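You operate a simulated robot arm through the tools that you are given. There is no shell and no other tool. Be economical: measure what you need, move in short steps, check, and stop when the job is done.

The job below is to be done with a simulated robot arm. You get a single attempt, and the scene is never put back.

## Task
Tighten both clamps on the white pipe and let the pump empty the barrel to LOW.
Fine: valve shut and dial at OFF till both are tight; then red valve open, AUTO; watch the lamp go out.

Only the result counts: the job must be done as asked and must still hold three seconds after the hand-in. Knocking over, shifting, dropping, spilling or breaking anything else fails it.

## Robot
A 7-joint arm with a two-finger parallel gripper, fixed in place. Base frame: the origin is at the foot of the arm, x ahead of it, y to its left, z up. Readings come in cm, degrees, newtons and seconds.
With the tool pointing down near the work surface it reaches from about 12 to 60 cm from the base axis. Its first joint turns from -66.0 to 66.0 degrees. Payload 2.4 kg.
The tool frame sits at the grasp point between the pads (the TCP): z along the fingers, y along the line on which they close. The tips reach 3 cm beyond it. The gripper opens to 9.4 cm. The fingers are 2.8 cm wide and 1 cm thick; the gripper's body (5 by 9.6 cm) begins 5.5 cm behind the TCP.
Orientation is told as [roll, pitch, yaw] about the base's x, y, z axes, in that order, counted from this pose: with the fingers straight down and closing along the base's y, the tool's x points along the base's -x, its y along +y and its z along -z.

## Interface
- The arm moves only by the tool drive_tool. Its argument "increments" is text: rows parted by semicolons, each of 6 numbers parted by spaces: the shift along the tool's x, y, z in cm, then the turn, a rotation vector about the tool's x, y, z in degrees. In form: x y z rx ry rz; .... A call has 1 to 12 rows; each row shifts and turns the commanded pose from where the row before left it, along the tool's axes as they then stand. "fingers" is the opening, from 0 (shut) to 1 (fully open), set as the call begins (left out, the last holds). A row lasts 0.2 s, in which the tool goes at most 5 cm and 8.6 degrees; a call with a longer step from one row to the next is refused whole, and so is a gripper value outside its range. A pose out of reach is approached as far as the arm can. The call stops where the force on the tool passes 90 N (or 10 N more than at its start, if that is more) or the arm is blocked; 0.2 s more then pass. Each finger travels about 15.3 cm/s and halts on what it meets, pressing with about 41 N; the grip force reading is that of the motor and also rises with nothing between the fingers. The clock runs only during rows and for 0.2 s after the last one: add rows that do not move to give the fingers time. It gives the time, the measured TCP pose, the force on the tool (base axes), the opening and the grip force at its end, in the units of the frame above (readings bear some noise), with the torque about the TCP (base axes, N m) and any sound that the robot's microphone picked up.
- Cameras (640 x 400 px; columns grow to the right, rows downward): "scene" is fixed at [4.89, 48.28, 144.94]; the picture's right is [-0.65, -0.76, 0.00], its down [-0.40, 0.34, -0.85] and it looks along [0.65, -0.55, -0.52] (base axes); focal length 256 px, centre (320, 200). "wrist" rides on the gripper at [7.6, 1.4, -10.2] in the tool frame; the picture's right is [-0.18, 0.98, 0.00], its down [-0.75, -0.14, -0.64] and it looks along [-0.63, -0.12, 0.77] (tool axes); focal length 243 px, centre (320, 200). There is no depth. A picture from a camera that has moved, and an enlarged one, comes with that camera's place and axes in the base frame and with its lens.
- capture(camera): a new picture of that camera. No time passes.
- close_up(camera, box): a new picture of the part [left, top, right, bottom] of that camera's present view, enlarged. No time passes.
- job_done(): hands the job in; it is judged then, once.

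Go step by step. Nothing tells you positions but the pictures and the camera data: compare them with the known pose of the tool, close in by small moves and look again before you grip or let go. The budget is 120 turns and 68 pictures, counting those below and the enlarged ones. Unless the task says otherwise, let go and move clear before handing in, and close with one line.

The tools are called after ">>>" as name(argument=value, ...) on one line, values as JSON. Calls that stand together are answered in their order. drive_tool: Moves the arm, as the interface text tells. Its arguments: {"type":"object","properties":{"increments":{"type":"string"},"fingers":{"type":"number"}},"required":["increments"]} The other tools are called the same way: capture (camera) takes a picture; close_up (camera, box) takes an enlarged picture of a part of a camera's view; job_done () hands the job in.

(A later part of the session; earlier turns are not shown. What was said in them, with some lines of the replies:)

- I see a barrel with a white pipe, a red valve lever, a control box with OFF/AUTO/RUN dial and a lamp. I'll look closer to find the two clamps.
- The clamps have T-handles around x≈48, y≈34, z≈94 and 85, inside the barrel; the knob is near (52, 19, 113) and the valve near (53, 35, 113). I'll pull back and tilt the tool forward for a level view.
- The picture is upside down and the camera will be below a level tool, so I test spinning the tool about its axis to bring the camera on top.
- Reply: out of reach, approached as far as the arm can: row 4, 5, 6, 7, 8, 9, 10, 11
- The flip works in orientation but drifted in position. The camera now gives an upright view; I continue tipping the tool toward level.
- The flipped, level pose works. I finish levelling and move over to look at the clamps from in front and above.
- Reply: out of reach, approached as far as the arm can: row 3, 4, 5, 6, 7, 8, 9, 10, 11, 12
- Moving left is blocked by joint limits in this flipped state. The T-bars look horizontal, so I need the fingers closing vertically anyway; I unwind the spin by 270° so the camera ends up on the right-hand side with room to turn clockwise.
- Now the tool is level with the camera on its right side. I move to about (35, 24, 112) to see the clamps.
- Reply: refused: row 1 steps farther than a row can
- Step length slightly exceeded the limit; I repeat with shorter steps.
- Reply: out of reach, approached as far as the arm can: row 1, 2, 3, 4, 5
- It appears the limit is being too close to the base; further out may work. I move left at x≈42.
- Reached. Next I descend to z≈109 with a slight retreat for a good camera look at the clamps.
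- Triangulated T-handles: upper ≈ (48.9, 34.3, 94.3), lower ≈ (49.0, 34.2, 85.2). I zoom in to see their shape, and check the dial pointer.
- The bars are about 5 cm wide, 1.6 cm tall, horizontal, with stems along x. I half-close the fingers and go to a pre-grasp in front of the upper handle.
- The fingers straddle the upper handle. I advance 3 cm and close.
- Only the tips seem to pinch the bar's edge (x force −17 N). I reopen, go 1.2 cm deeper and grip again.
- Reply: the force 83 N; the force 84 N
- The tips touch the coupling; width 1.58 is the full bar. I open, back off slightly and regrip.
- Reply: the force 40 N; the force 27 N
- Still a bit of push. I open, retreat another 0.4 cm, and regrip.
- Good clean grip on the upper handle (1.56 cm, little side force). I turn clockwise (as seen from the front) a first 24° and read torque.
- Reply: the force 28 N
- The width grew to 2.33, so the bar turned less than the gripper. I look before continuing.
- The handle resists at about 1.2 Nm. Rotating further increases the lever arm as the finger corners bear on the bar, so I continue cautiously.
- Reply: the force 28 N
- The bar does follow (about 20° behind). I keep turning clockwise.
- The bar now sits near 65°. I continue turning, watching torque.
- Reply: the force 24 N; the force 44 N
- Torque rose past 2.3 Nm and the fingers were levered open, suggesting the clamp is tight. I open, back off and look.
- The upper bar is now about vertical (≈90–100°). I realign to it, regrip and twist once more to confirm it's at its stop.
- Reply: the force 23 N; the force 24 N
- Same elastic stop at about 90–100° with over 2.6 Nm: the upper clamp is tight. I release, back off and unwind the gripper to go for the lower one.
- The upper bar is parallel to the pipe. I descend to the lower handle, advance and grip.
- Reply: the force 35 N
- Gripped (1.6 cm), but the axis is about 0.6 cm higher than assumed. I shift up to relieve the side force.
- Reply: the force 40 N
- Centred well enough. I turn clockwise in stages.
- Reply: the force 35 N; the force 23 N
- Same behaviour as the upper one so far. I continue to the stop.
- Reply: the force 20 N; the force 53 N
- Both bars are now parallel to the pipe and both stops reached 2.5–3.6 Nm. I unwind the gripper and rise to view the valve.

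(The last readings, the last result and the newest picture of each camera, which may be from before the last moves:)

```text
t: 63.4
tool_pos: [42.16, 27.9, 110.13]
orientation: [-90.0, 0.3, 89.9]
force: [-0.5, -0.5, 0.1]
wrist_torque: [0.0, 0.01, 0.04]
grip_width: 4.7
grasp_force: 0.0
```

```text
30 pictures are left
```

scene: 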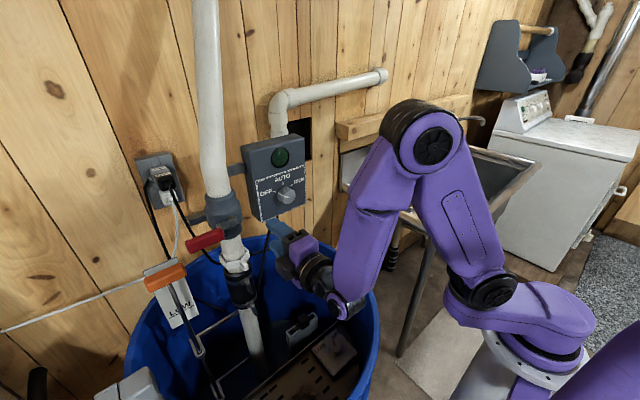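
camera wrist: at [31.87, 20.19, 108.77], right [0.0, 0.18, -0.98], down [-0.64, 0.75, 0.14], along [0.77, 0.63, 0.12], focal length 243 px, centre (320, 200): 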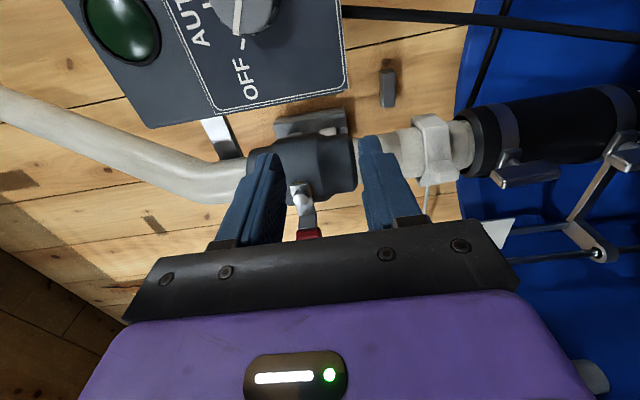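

Valve pivot ≈ (50, 33.7, 113.3); the red handle runs y≈37–44 at x≈47.8, z≈113. I move in front of the handle, fingers straddling it vertically.

>>> drive_tool(increments="-4.3 -1 0 0 0 0;-4.3 -1 0 0 0 0;-4.3 -1 0 0 0 0;0 0 0 0 0 0", fingers=0.5)

>>> capture(camera="wrist")

>>> close_up(camera="scene", box=[160, 200, 288, 280])

```text
t: 64.4
tool_pos: [41.82, 40.83, 112.93]
orientation: [-90.0, 0.1, 90.0]
force: [-0.8, -0.4, -0.4]
wrist_torque: [-0.01, -0.02, 0.01]
grip_width: 4.7
grasp_force: 0.1
```

```text
29 pictures are left
camera wrist: at [31.56, 33.15, 111.68], right [0.0, 0.18, -0.98], down [-0.64, 0.75, 0.14], along [0.77, 0.63, 0.12], focal length 243 px, centre (320, 200)
```

wrist: 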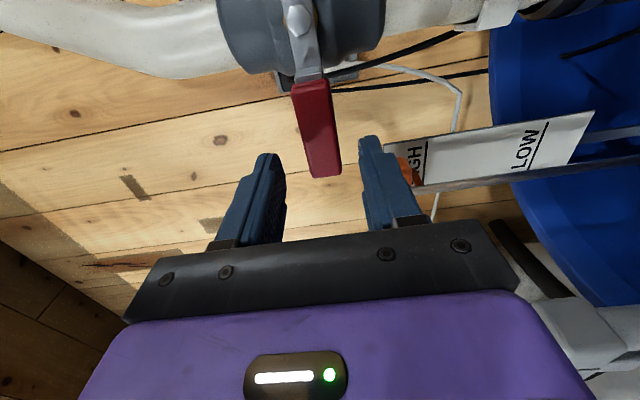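

```text
5.00 times, centred on (224, 240) of scene
camera zoom: at [4.89, 48.29, 144.94], right [-0.65, -0.76, 0.0], down [-0.4, 0.34, -0.85], along [0.65, -0.55, -0.52], focal length 1278 px, centre (800, 0)
```

zoom: 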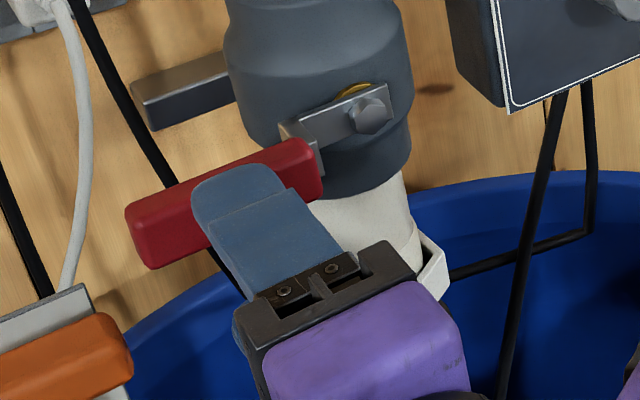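

Aligned. I advance and grip the handle.

>>> drive_tool(increments="0 0 2.7 0 0 0;0 0 2.7 0 0 0;0 0 0 0 0 0")

>>> drive_tool(increments="0 0 0 0 0 0;0 0 0 0 0 0;0 0 0 0 0 0", fingers=0)

```text
t: 65.2
tool_pos: [47.54, 40.68, 113.01]
orientation: [-90.0, 0.1, 90.0]
force: [-0.7, -0.3, -0.4]
wrist_torque: [0.01, -0.01, -0.01]
grip_width: 4.69
grasp_force: 0.0
```

```text
t: 66.0
tool_pos: [47.34, 40.66, 113.06]
orientation: [-90.0, 0.1, 89.9]
force: [4.8, 1.8, 0.8]
wrist_torque: [0.04, 0.02, 0.03]
grip_width: 2.94
grasp_force: 44.9
```

I test the counter-clockwise (handle-down) direction by 5°.

>>> drive_tool(increments="0.03 0.6 0 0 0 -5;0 0 0 0 0 0")

```text
t: 66.6
tool_pos: [47.38, 40.67, 112.87]
orientation: [-90.7, 4.8, 89.8]
force: [-0.5, -1.2, 31.7]
wrist_torque: [1.42, 0.4, -0.37]
grip_width: 3.05
grasp_force: 45.3
```

It resists (32 N). I return and test the other direction (handle-up).

>>> drive_tool(increments="0 -0.6 0 0 0 5;0.03 -0.6 0 0 0 5;0 0 0 0 0 0")

```text
t: 67.4
tool_pos: [47.4, 40.66, 113.53]
orientation: [-89.9, -4.8, 90.1]
force: [9.5, 5.8, 8.1]
wrist_torque: [-0.72, -0.1, 0.53]
grip_width: 2.91
grasp_force: 45.5
```

It moves freely upward, so opening is clockwise (handle up). I follow the arc.

>>> drive_tool(increments="0.05 -0.84 0 0 0 7;0.05 -0.84 0 0 0 7;0.05 -0.84 0 0 0 7;0.05 -0.84 0 0 0 7;0 0 0 0 0 0")

```text
t: 68.6
tool_pos: [47.47, 39.73, 116.67]
orientation: [-89.9, -33.0, 90.2]
force: [8.8, 16.3, 2.7]
wrist_torque: [0.42, 0.01, 0.11]
grip_width: 2.9
grasp_force: 45.5
```

>>> drive_tool(increments="0.05 -0.84 0 0 0 7;0.05 -0.84 0 0 0 7;0.05 -0.84 0 0 0 7;0.05 -0.84 0 0 0 7;0 0 0 0 0 0")

>>> drive_tool(increments="0.05 -0.84 0 0 0 7;0.05 -0.84 0 0 0 7;0.05 -0.84 0 0 0 7;0.05 -0.84 0 0 0 7;0 0 0 0 0 0")

>>> capture(camera="scene")

```text
t: 69.8
tool_pos: [47.43, 37.16, 118.88]
orientation: [-89.6, -61.1, 89.7]
force: [5.9, 13.2, -6.7]
wrist_torque: [1.01, 0.04, -0.02]
grip_width: 2.9
grasp_force: 45.2
```

```text
t: 71.0
tool_pos: [47.43, 34.0, 119.77]
orientation: [-81.8, -88.8, 81.8]
force: [-8.6, 6.7, -15.2]
wrist_torque: [0.5, -0.41, -0.1]
grip_width: 2.91
grasp_force: 44.9
```

```text
27 pictures are left
```

scene: 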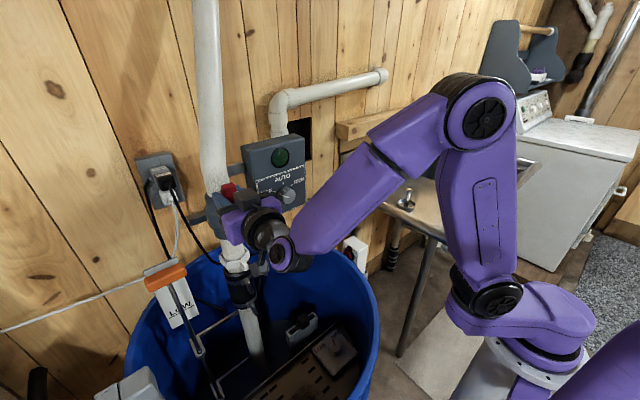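

The handle is vertical. I nudge another 5° to reach the stop, then release and back off.

>>> drive_tool(increments="0.03 -0.6 0 0 0 5;0 0 0 0 0 0")

>>> drive_tool(increments="0 0 0 0 0 0;0 0 0 0 0 0;0 0 -3 0 0 0;0 0 -3 0 0 0;0 0 0 0 0 0", fingers=0.6)

>>> close_up(camera="scene", box=[180, 140, 340, 240])

```text
t: 71.6
tool_pos: [47.3, 33.75, 119.8]
orientation: [86.5, -86.3, -85.7]
force: [4.8, 29.2, -17.1]
wrist_torque: [-1.65, -0.8, 0.11]
grip_width: 2.98
grasp_force: 44.6
```

```text
t: 72.8
tool_pos: [41.45, 33.22, 119.87]
orientation: [90.3, -86.1, -90.2]
force: [-0.7, -0.6, 0.5]
wrist_torque: [0.0, -0.04, 0.04]
grip_width: 5.69
grasp_force: 0.0
```

```text
4.00 times, centred on (260, 190) of scene
camera zoom: at [4.89, 48.28, 144.94], right [-0.65, -0.76, 0.0], down [-0.4, 0.34, -0.85], along [0.65, -0.55, -0.52], focal length 1023 px, centre (560, 240)
```

zoom: 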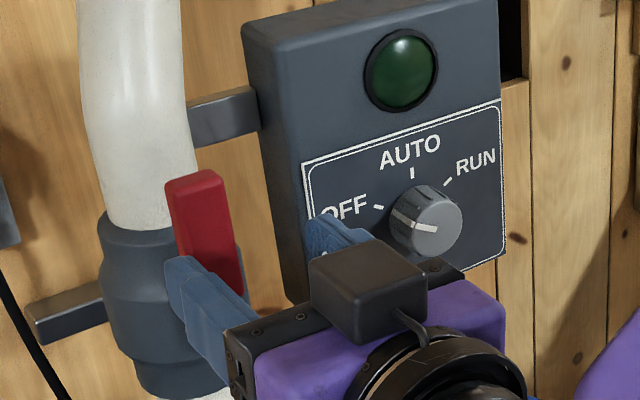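

Valve is open (handle along the pipe, at its stop). The dial is at OFF; knob centre ≈ (51.7, 19.5, 113.2). I move in front of it and unwind the gripper for a clockwise turn of about 60°.

>>> drive_tool(increments="1.9 -4.7 0 0 0 0;1.9 -4.6 0 0 0 0;1.9 -4.6 0 0 0 0;0 0 0 0 0 -8;0 0 0 0 0 -8;0 0 0 0 0 -8;0 0 0 0 0 -8;0 0 0 0 0 -8;0 0 0 0 0 -8;0 0 0 0 0 -8;0 0 0 0 0 0", fingers=0.7)

>>> capture(camera="wrist")

```text
refused: row 1 steps farther than a row can; nothing moved
```

```text
25 pictures are left
camera wrist: at [31.28, 35.18, 112.38], right [0.0, 0.97, 0.25], down [-0.64, -0.19, 0.74], along [0.77, -0.16, 0.62], focal length 243 px, centre (320, 200)
```

wrist: 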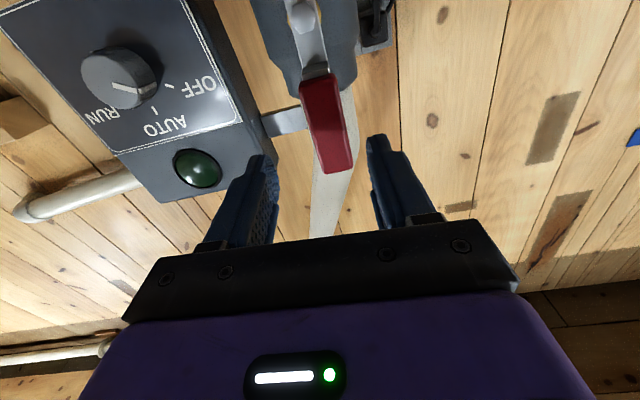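

The pointer is indeed at OFF. I repeat the move with legal step sizes.

>>> drive_tool(increments="1.4 -3.5 0 0 0 0;1.4 -3.5 0 0 0 0;1.4 -3.5 0 0 0 0;1.4 -3.4 0 0 0 0;0 0 0 0 0 -8;0 0 0 0 0 -8;0 0 0 0 0 -8;0 0 0 0 0 -8;0 0 0 0 0 -8;0 0 0 0 0 -8;0 0 0 0 0 -8;0 0 0 0 0 0", fingers=0.7)

>>> capture(camera="wrist")

```text
t: 75.4
tool_pos: [41.42, 19.9, 113.24]
orientation: [-89.9, -37.7, 90.0]
force: [0.2, -1.0, 0.0]
wrist_torque: [-0.01, -0.03, -0.01]
grip_width: 6.61
grasp_force: 0.1
```

```text
24 pictures are left
camera wrist: at [31.22, 14.73, 107.62], right [0.0, 0.75, -0.66], down [-0.64, 0.51, 0.57], along [0.77, 0.43, 0.48], focal length 243 px, centre (320, 200)
```

wrist: 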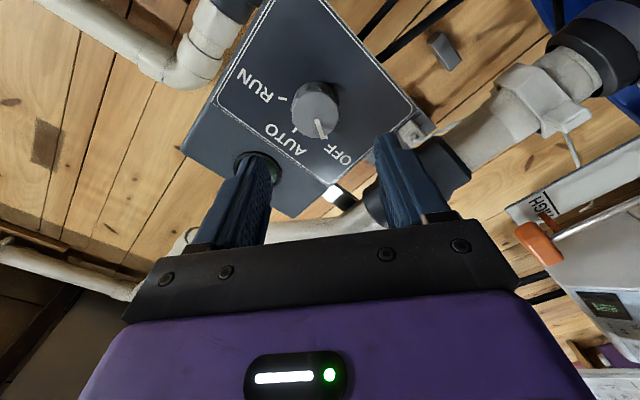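

Knob centre about (51.3, 19.35, 113.0). I centre, advance and grip it.

>>> drive_tool(increments="0.5 -0.15 2.4 0 0 0;0 0 2.5 0 0 0;0 0 1.5 0 0 0;0 0 1 0 0 0;0 0 0 0 0 0", fingers=0.65)

>>> drive_tool(increments="0 0 0 0 0 0;0 0 0 0 0 0;0 0 0 0 0 0", fingers=0)

>>> capture(camera="wrist")

```text
t: 76.6
tool_pos: [48.95, 19.42, 113.15]
orientation: [-90.0, -38.0, 90.1]
force: [0.4, -1.6, 0.7]
wrist_torque: [-0.01, 0.01, -0.01]
grip_width: 6.09
grasp_force: 0.1
```

```text
t: 77.4
tool_pos: [49.02, 19.39, 113.21]
orientation: [-90.1, -38.0, 89.9]
force: [1.7, -2.8, 9.4]
wrist_torque: [0.09, -0.26, -0.14]
grip_width: 3.85
grasp_force: 44.9
```

```text
23 pictures are left
camera wrist: at [38.71, 14.21, 107.46], right [0.0, 0.75, -0.66], down [-0.64, 0.51, 0.57], along [0.77, 0.42, 0.48], focal length 243 px, centre (320, 200)
```

wrist: 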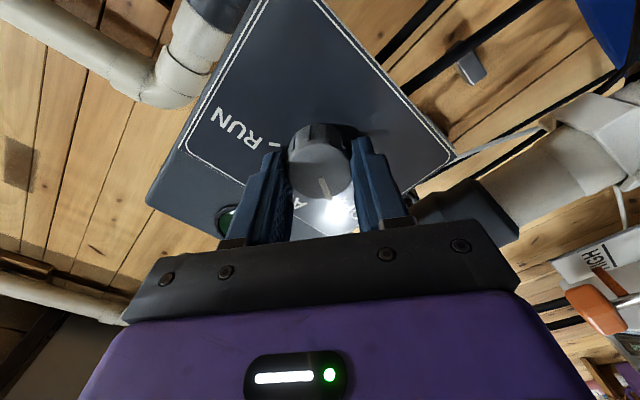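

Firm grip on the knob. OFF→AUTO works out to ≈60°; I turn clockwise about 56° and check.

>>> drive_tool(increments="0 0 0 0 0 7;0 0 0 0 0 7;0 0 0 0 0 7;0 0 0 0 0 7;0 0 0 0 0 7;0 0 0 0 0 7;0 0 0 0 0 7;0 0 0 0 0 7;0 0 0 0 0 0")

>>> capture(camera="wrist")

>>> close_up(camera="scene", box=[220, 120, 348, 200])

```text
t: 79.4
tool_pos: [48.83, 19.32, 113.25]
orientation: [94.5, -85.9, -94.7]
force: [24.3, -7.7, 18.0]
wrist_torque: [0.04, -0.6, -0.38]
grip_width: 3.88
grasp_force: 44.7
```

```text
22 pictures are left
camera wrist: at [38.72, 21.28, 105.73], right [0.0, 0.97, 0.25], down [-0.65, -0.19, 0.74], along [0.76, -0.17, 0.63], focal length 243 px, centre (320, 200)
```

wrist: 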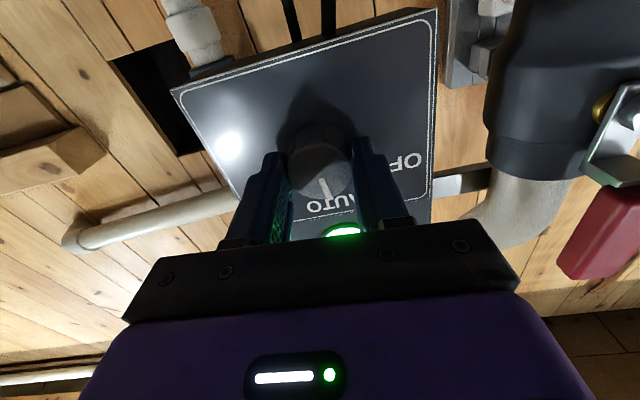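

```text
5.00 times, centred on (284, 160) of scene
camera zoom: at [4.94, 48.24, 144.96], right [-0.65, -0.76, 0.0], down [-0.4, 0.34, -0.85], along [0.65, -0.55, -0.52], focal length 1278 px, centre (500, 400)
```

zoom: 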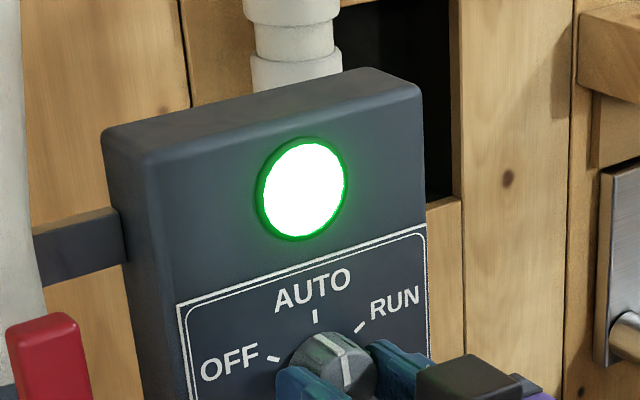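

The lamp is lit and the pointer is at AUTO: the pump is running. I release the knob, back off and wait, watching.

>>> drive_tool(increments="0 0 0 0 0 0;0 0 0 0 0 0;0 0 -3 0 0 0;0 0 -4 0 0 0;0 0 0 0 0 0;0 0 0 0 0 0;0 0 0 0 0 0;0 0 0 0 0 0;0 0 0 0 0 0;0 0 0 0 0 0;0 0 0 0 0 0;0 0 0 0 0 0", fingers=0.65)

>>> capture(camera="scene")

```text
t: 82.0
tool_pos: [41.7, 19.55, 113.24]
orientation: [90.0, -86.1, -89.9]
force: [0.0, -1.0, 0.6]
wrist_torque: [-0.01, -0.05, 0.04]
grip_width: 6.1
grasp_force: 0.0
```

```text
20 pictures are left
```

scene: 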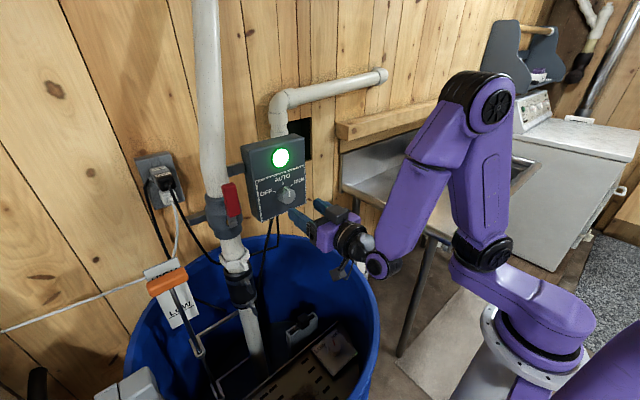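

The pump runs with no leak visible, and the orange float marker is starting to sink. I wait.

>>> drive_tool(increments="0 0 0 0 0 0;0 0 0 0 0 0;0 0 0 0 0 0;0 0 0 0 0 0;0 0 0 0 0 0;0 0 0 0 0 0;0 0 0 0 0 0;0 0 0 0 0 0;0 0 0 0 0 0;0 0 0 0 0 0;0 0 0 0 0 0;0 0 0 0 0 0")

>>> drive_tool(increments="0 0 0 0 0 0;0 0 0 0 0 0;0 0 0 0 0 0;0 0 0 0 0 0;0 0 0 0 0 0;0 0 0 0 0 0;0 0 0 0 0 0;0 0 0 0 0 0;0 0 0 0 0 0;0 0 0 0 0 0;0 0 0 0 0 0;0 0 0 0 0 0")

>>> drive_tool(increments="0 0 0 0 0 0;0 0 0 0 0 0;0 0 0 0 0 0;0 0 0 0 0 0;0 0 0 0 0 0;0 0 0 0 0 0;0 0 0 0 0 0;0 0 0 0 0 0;0 0 0 0 0 0;0 0 0 0 0 0;0 0 0 0 0 0;0 0 0 0 0 0")

>>> close_up(camera="scene", box=[120, 140, 376, 300])

```text
t: 84.6
tool_pos: [41.71, 19.42, 113.13]
orientation: [89.9, -86.1, -89.9]
force: [-0.3, -0.5, 0.1]
wrist_torque: [0.0, 0.0, 0.0]
grip_width: 6.1
grasp_force: 0.0
```

```text
t: 87.2
tool_pos: [41.7, 19.31, 113.18]
orientation: [89.9, -86.2, -89.9]
force: [-0.6, 0.3, -0.5]
wrist_torque: [-0.01, 0.0, -0.05]
grip_width: 6.14
grasp_force: 0.1
```

```text
t: 89.8
tool_pos: [41.64, 19.37, 113.34]
orientation: [89.9, -86.0, -89.9]
force: [-0.1, -0.4, -0.5]
wrist_torque: [0.02, 0.0, -0.01]
grip_width: 6.12
grasp_force: 0.0
```

```text
2.50 times, centred on (248, 220) of scene
camera zoom: at [4.89, 48.28, 144.94], right [-0.65, -0.76, 0.0], down [-0.4, 0.34, -0.85], along [0.65, -0.55, -0.52], focal length 639 px, centre (500, 150)
```

zoom: 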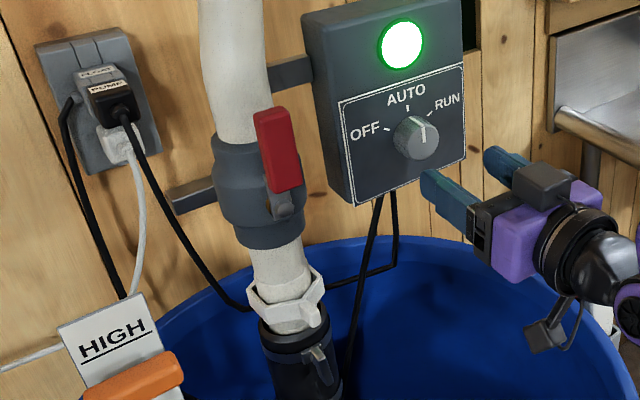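

The float marker has dropped past HIGH; pumping works. I keep waiting.

>>> drive_tool(increments="0 0 0 0 0 0;0 0 0 0 0 0;0 0 0 0 0 0;0 0 0 0 0 0;0 0 0 0 0 0;0 0 0 0 0 0;0 0 0 0 0 0;0 0 0 0 0 0;0 0 0 0 0 0;0 0 0 0 0 0;0 0 0 0 0 0;0 0 0 0 0 0")

>>> drive_tool(increments="0 0 0 0 0 0;0 0 0 0 0 0;0 0 0 0 0 0;0 0 0 0 0 0;0 0 0 0 0 0;0 0 0 0 0 0;0 0 0 0 0 0;0 0 0 0 0 0;0 0 0 0 0 0;0 0 0 0 0 0;0 0 0 0 0 0;0 0 0 0 0 0")

>>> drive_tool(increments="0 0 0 0 0 0;0 0 0 0 0 0;0 0 0 0 0 0;0 0 0 0 0 0;0 0 0 0 0 0;0 0 0 0 0 0;0 0 0 0 0 0;0 0 0 0 0 0;0 0 0 0 0 0;0 0 0 0 0 0;0 0 0 0 0 0;0 0 0 0 0 0")

>>> drive_tool(increments="0 0 0 0 0 0;0 0 0 0 0 0;0 0 0 0 0 0;0 0 0 0 0 0;0 0 0 0 0 0;0 0 0 0 0 0;0 0 0 0 0 0;0 0 0 0 0 0;0 0 0 0 0 0;0 0 0 0 0 0;0 0 0 0 0 0;0 0 0 0 0 0")

>>> capture(camera="scene")

```text
t: 92.4
tool_pos: [41.72, 19.32, 113.17]
orientation: [89.9, -86.1, -89.9]
force: [-0.1, -0.1, -0.4]
wrist_torque: [0.01, 0.01, -0.01]
grip_width: 6.11
grasp_force: 0.1
```

```text
t: 95.0
tool_pos: [41.61, 19.4, 113.29]
orientation: [90.0, -86.2, -90.0]
force: [0.4, 0.3, -1.5]
wrist_torque: [0.01, 0.0, 0.0]
grip_width: 6.08
grasp_force: 0.1
```

```text
t: 97.6
tool_pos: [41.52, 19.37, 113.24]
orientation: [89.9, -86.1, -89.9]
force: [-0.7, 0.5, 0.1]
wrist_torque: [0.02, -0.01, 0.0]
grip_width: 6.13
grasp_force: 0.0
```

```text
t: 100.2
tool_pos: [41.7, 19.4, 113.29]
orientation: [90.0, -86.1, -90.0]
force: [0.1, 0.0, 0.9]
wrist_torque: [0.01, -0.01, 0.0]
grip_width: 6.11
grasp_force: 0.0
```

```text
18 pictures are left
```

scene: 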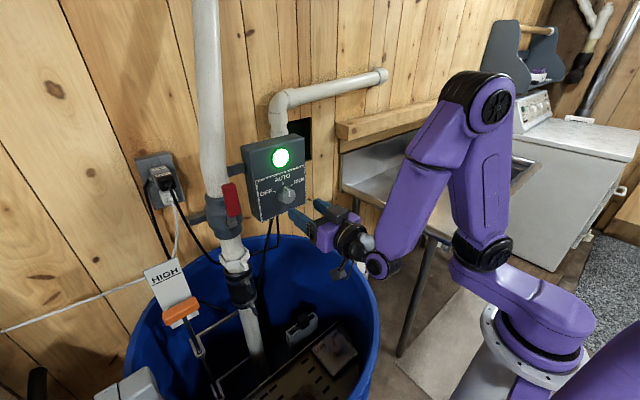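

The marker is nearing LOW. A bit more waiting.

>>> drive_tool(increments="0 0 0 0 0 0;0 0 0 0 0 0;0 0 0 0 0 0;0 0 0 0 0 0;0 0 0 0 0 0;0 0 0 0 0 0;0 0 0 0 0 0;0 0 0 0 0 0;0 0 0 0 0 0;0 0 0 0 0 0;0 0 0 0 0 0;0 0 0 0 0 0")

>>> drive_tool(increments="0 0 0 0 0 0;0 0 0 0 0 0;0 0 0 0 0 0;0 0 0 0 0 0;0 0 0 0 0 0;0 0 0 0 0 0;0 0 0 0 0 0;0 0 0 0 0 0;0 0 0 0 0 0;0 0 0 0 0 0;0 0 0 0 0 0;0 0 0 0 0 0")

>>> capture(camera="scene")

```text
t: 102.8
tool_pos: [41.75, 19.44, 113.2]
orientation: [89.9, -86.2, -89.9]
force: [0.1, -0.7, 0.5]
wrist_torque: [0.02, 0.07, 0.0]
grip_width: 6.13
grasp_force: 0.1
```

```text
t: 105.4
tool_pos: [41.71, 19.4, 113.17]
orientation: [89.9, -86.1, -90.0]
force: [0.3, -0.1, -0.1]
wrist_torque: [0.0, 0.0, -0.01]
grip_width: 6.12
grasp_force: 0.0
```

```text
17 pictures are left
```

scene: 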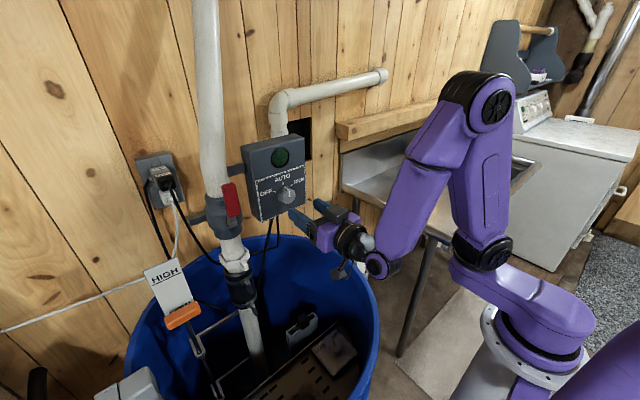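

The lamp has gone out with the marker at LOW. I check closely that the dial, valve and clamps look right and that it stays steady.

>>> drive_tool(increments="0 0 0 0 0 0;0 0 0 0 0 0;0 0 0 0 0 0;0 0 0 0 0 0;0 0 0 0 0 0;0 0 0 0 0 0;0 0 0 0 0 0;0 0 0 0 0 0;0 0 0 0 0 0;0 0 0 0 0 0;0 0 0 0 0 0;0 0 0 0 0 0")

>>> close_up(camera="scene", box=[136, 140, 344, 340])

```text
t: 108.0
tool_pos: [41.68, 19.41, 113.11]
orientation: [90.0, -86.0, -89.9]
force: [0.3, 0.3, 0.5]
wrist_torque: [-0.03, -0.01, -0.02]
grip_width: 6.11
grasp_force: 0.2
```

```text
2.00 times, centred on (240, 240) of scene
camera zoom: at [4.89, 48.28, 144.94], right [-0.65, -0.76, 0.0], down [-0.4, 0.34, -0.85], along [0.65, -0.55, -0.52], focal length 511 px, centre (480, 120)
```

zoom: 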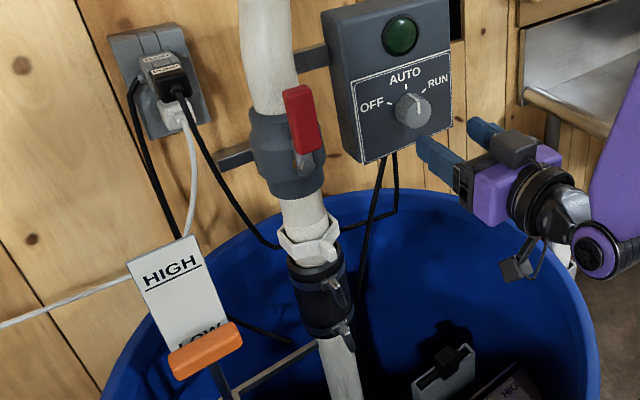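

The lamp is out, the level marker is at LOW, the dial is on AUTO, the valve is open and both clamp bars are turned, with the gripper clear. I hand in.

>>> job_done()

```text
The job is handed in.
```

Both clamps were turned clockwise until they stopped. With the red valve open and the dial on AUTO, the pump then drew the barrel down to LOW and the lamp went out.
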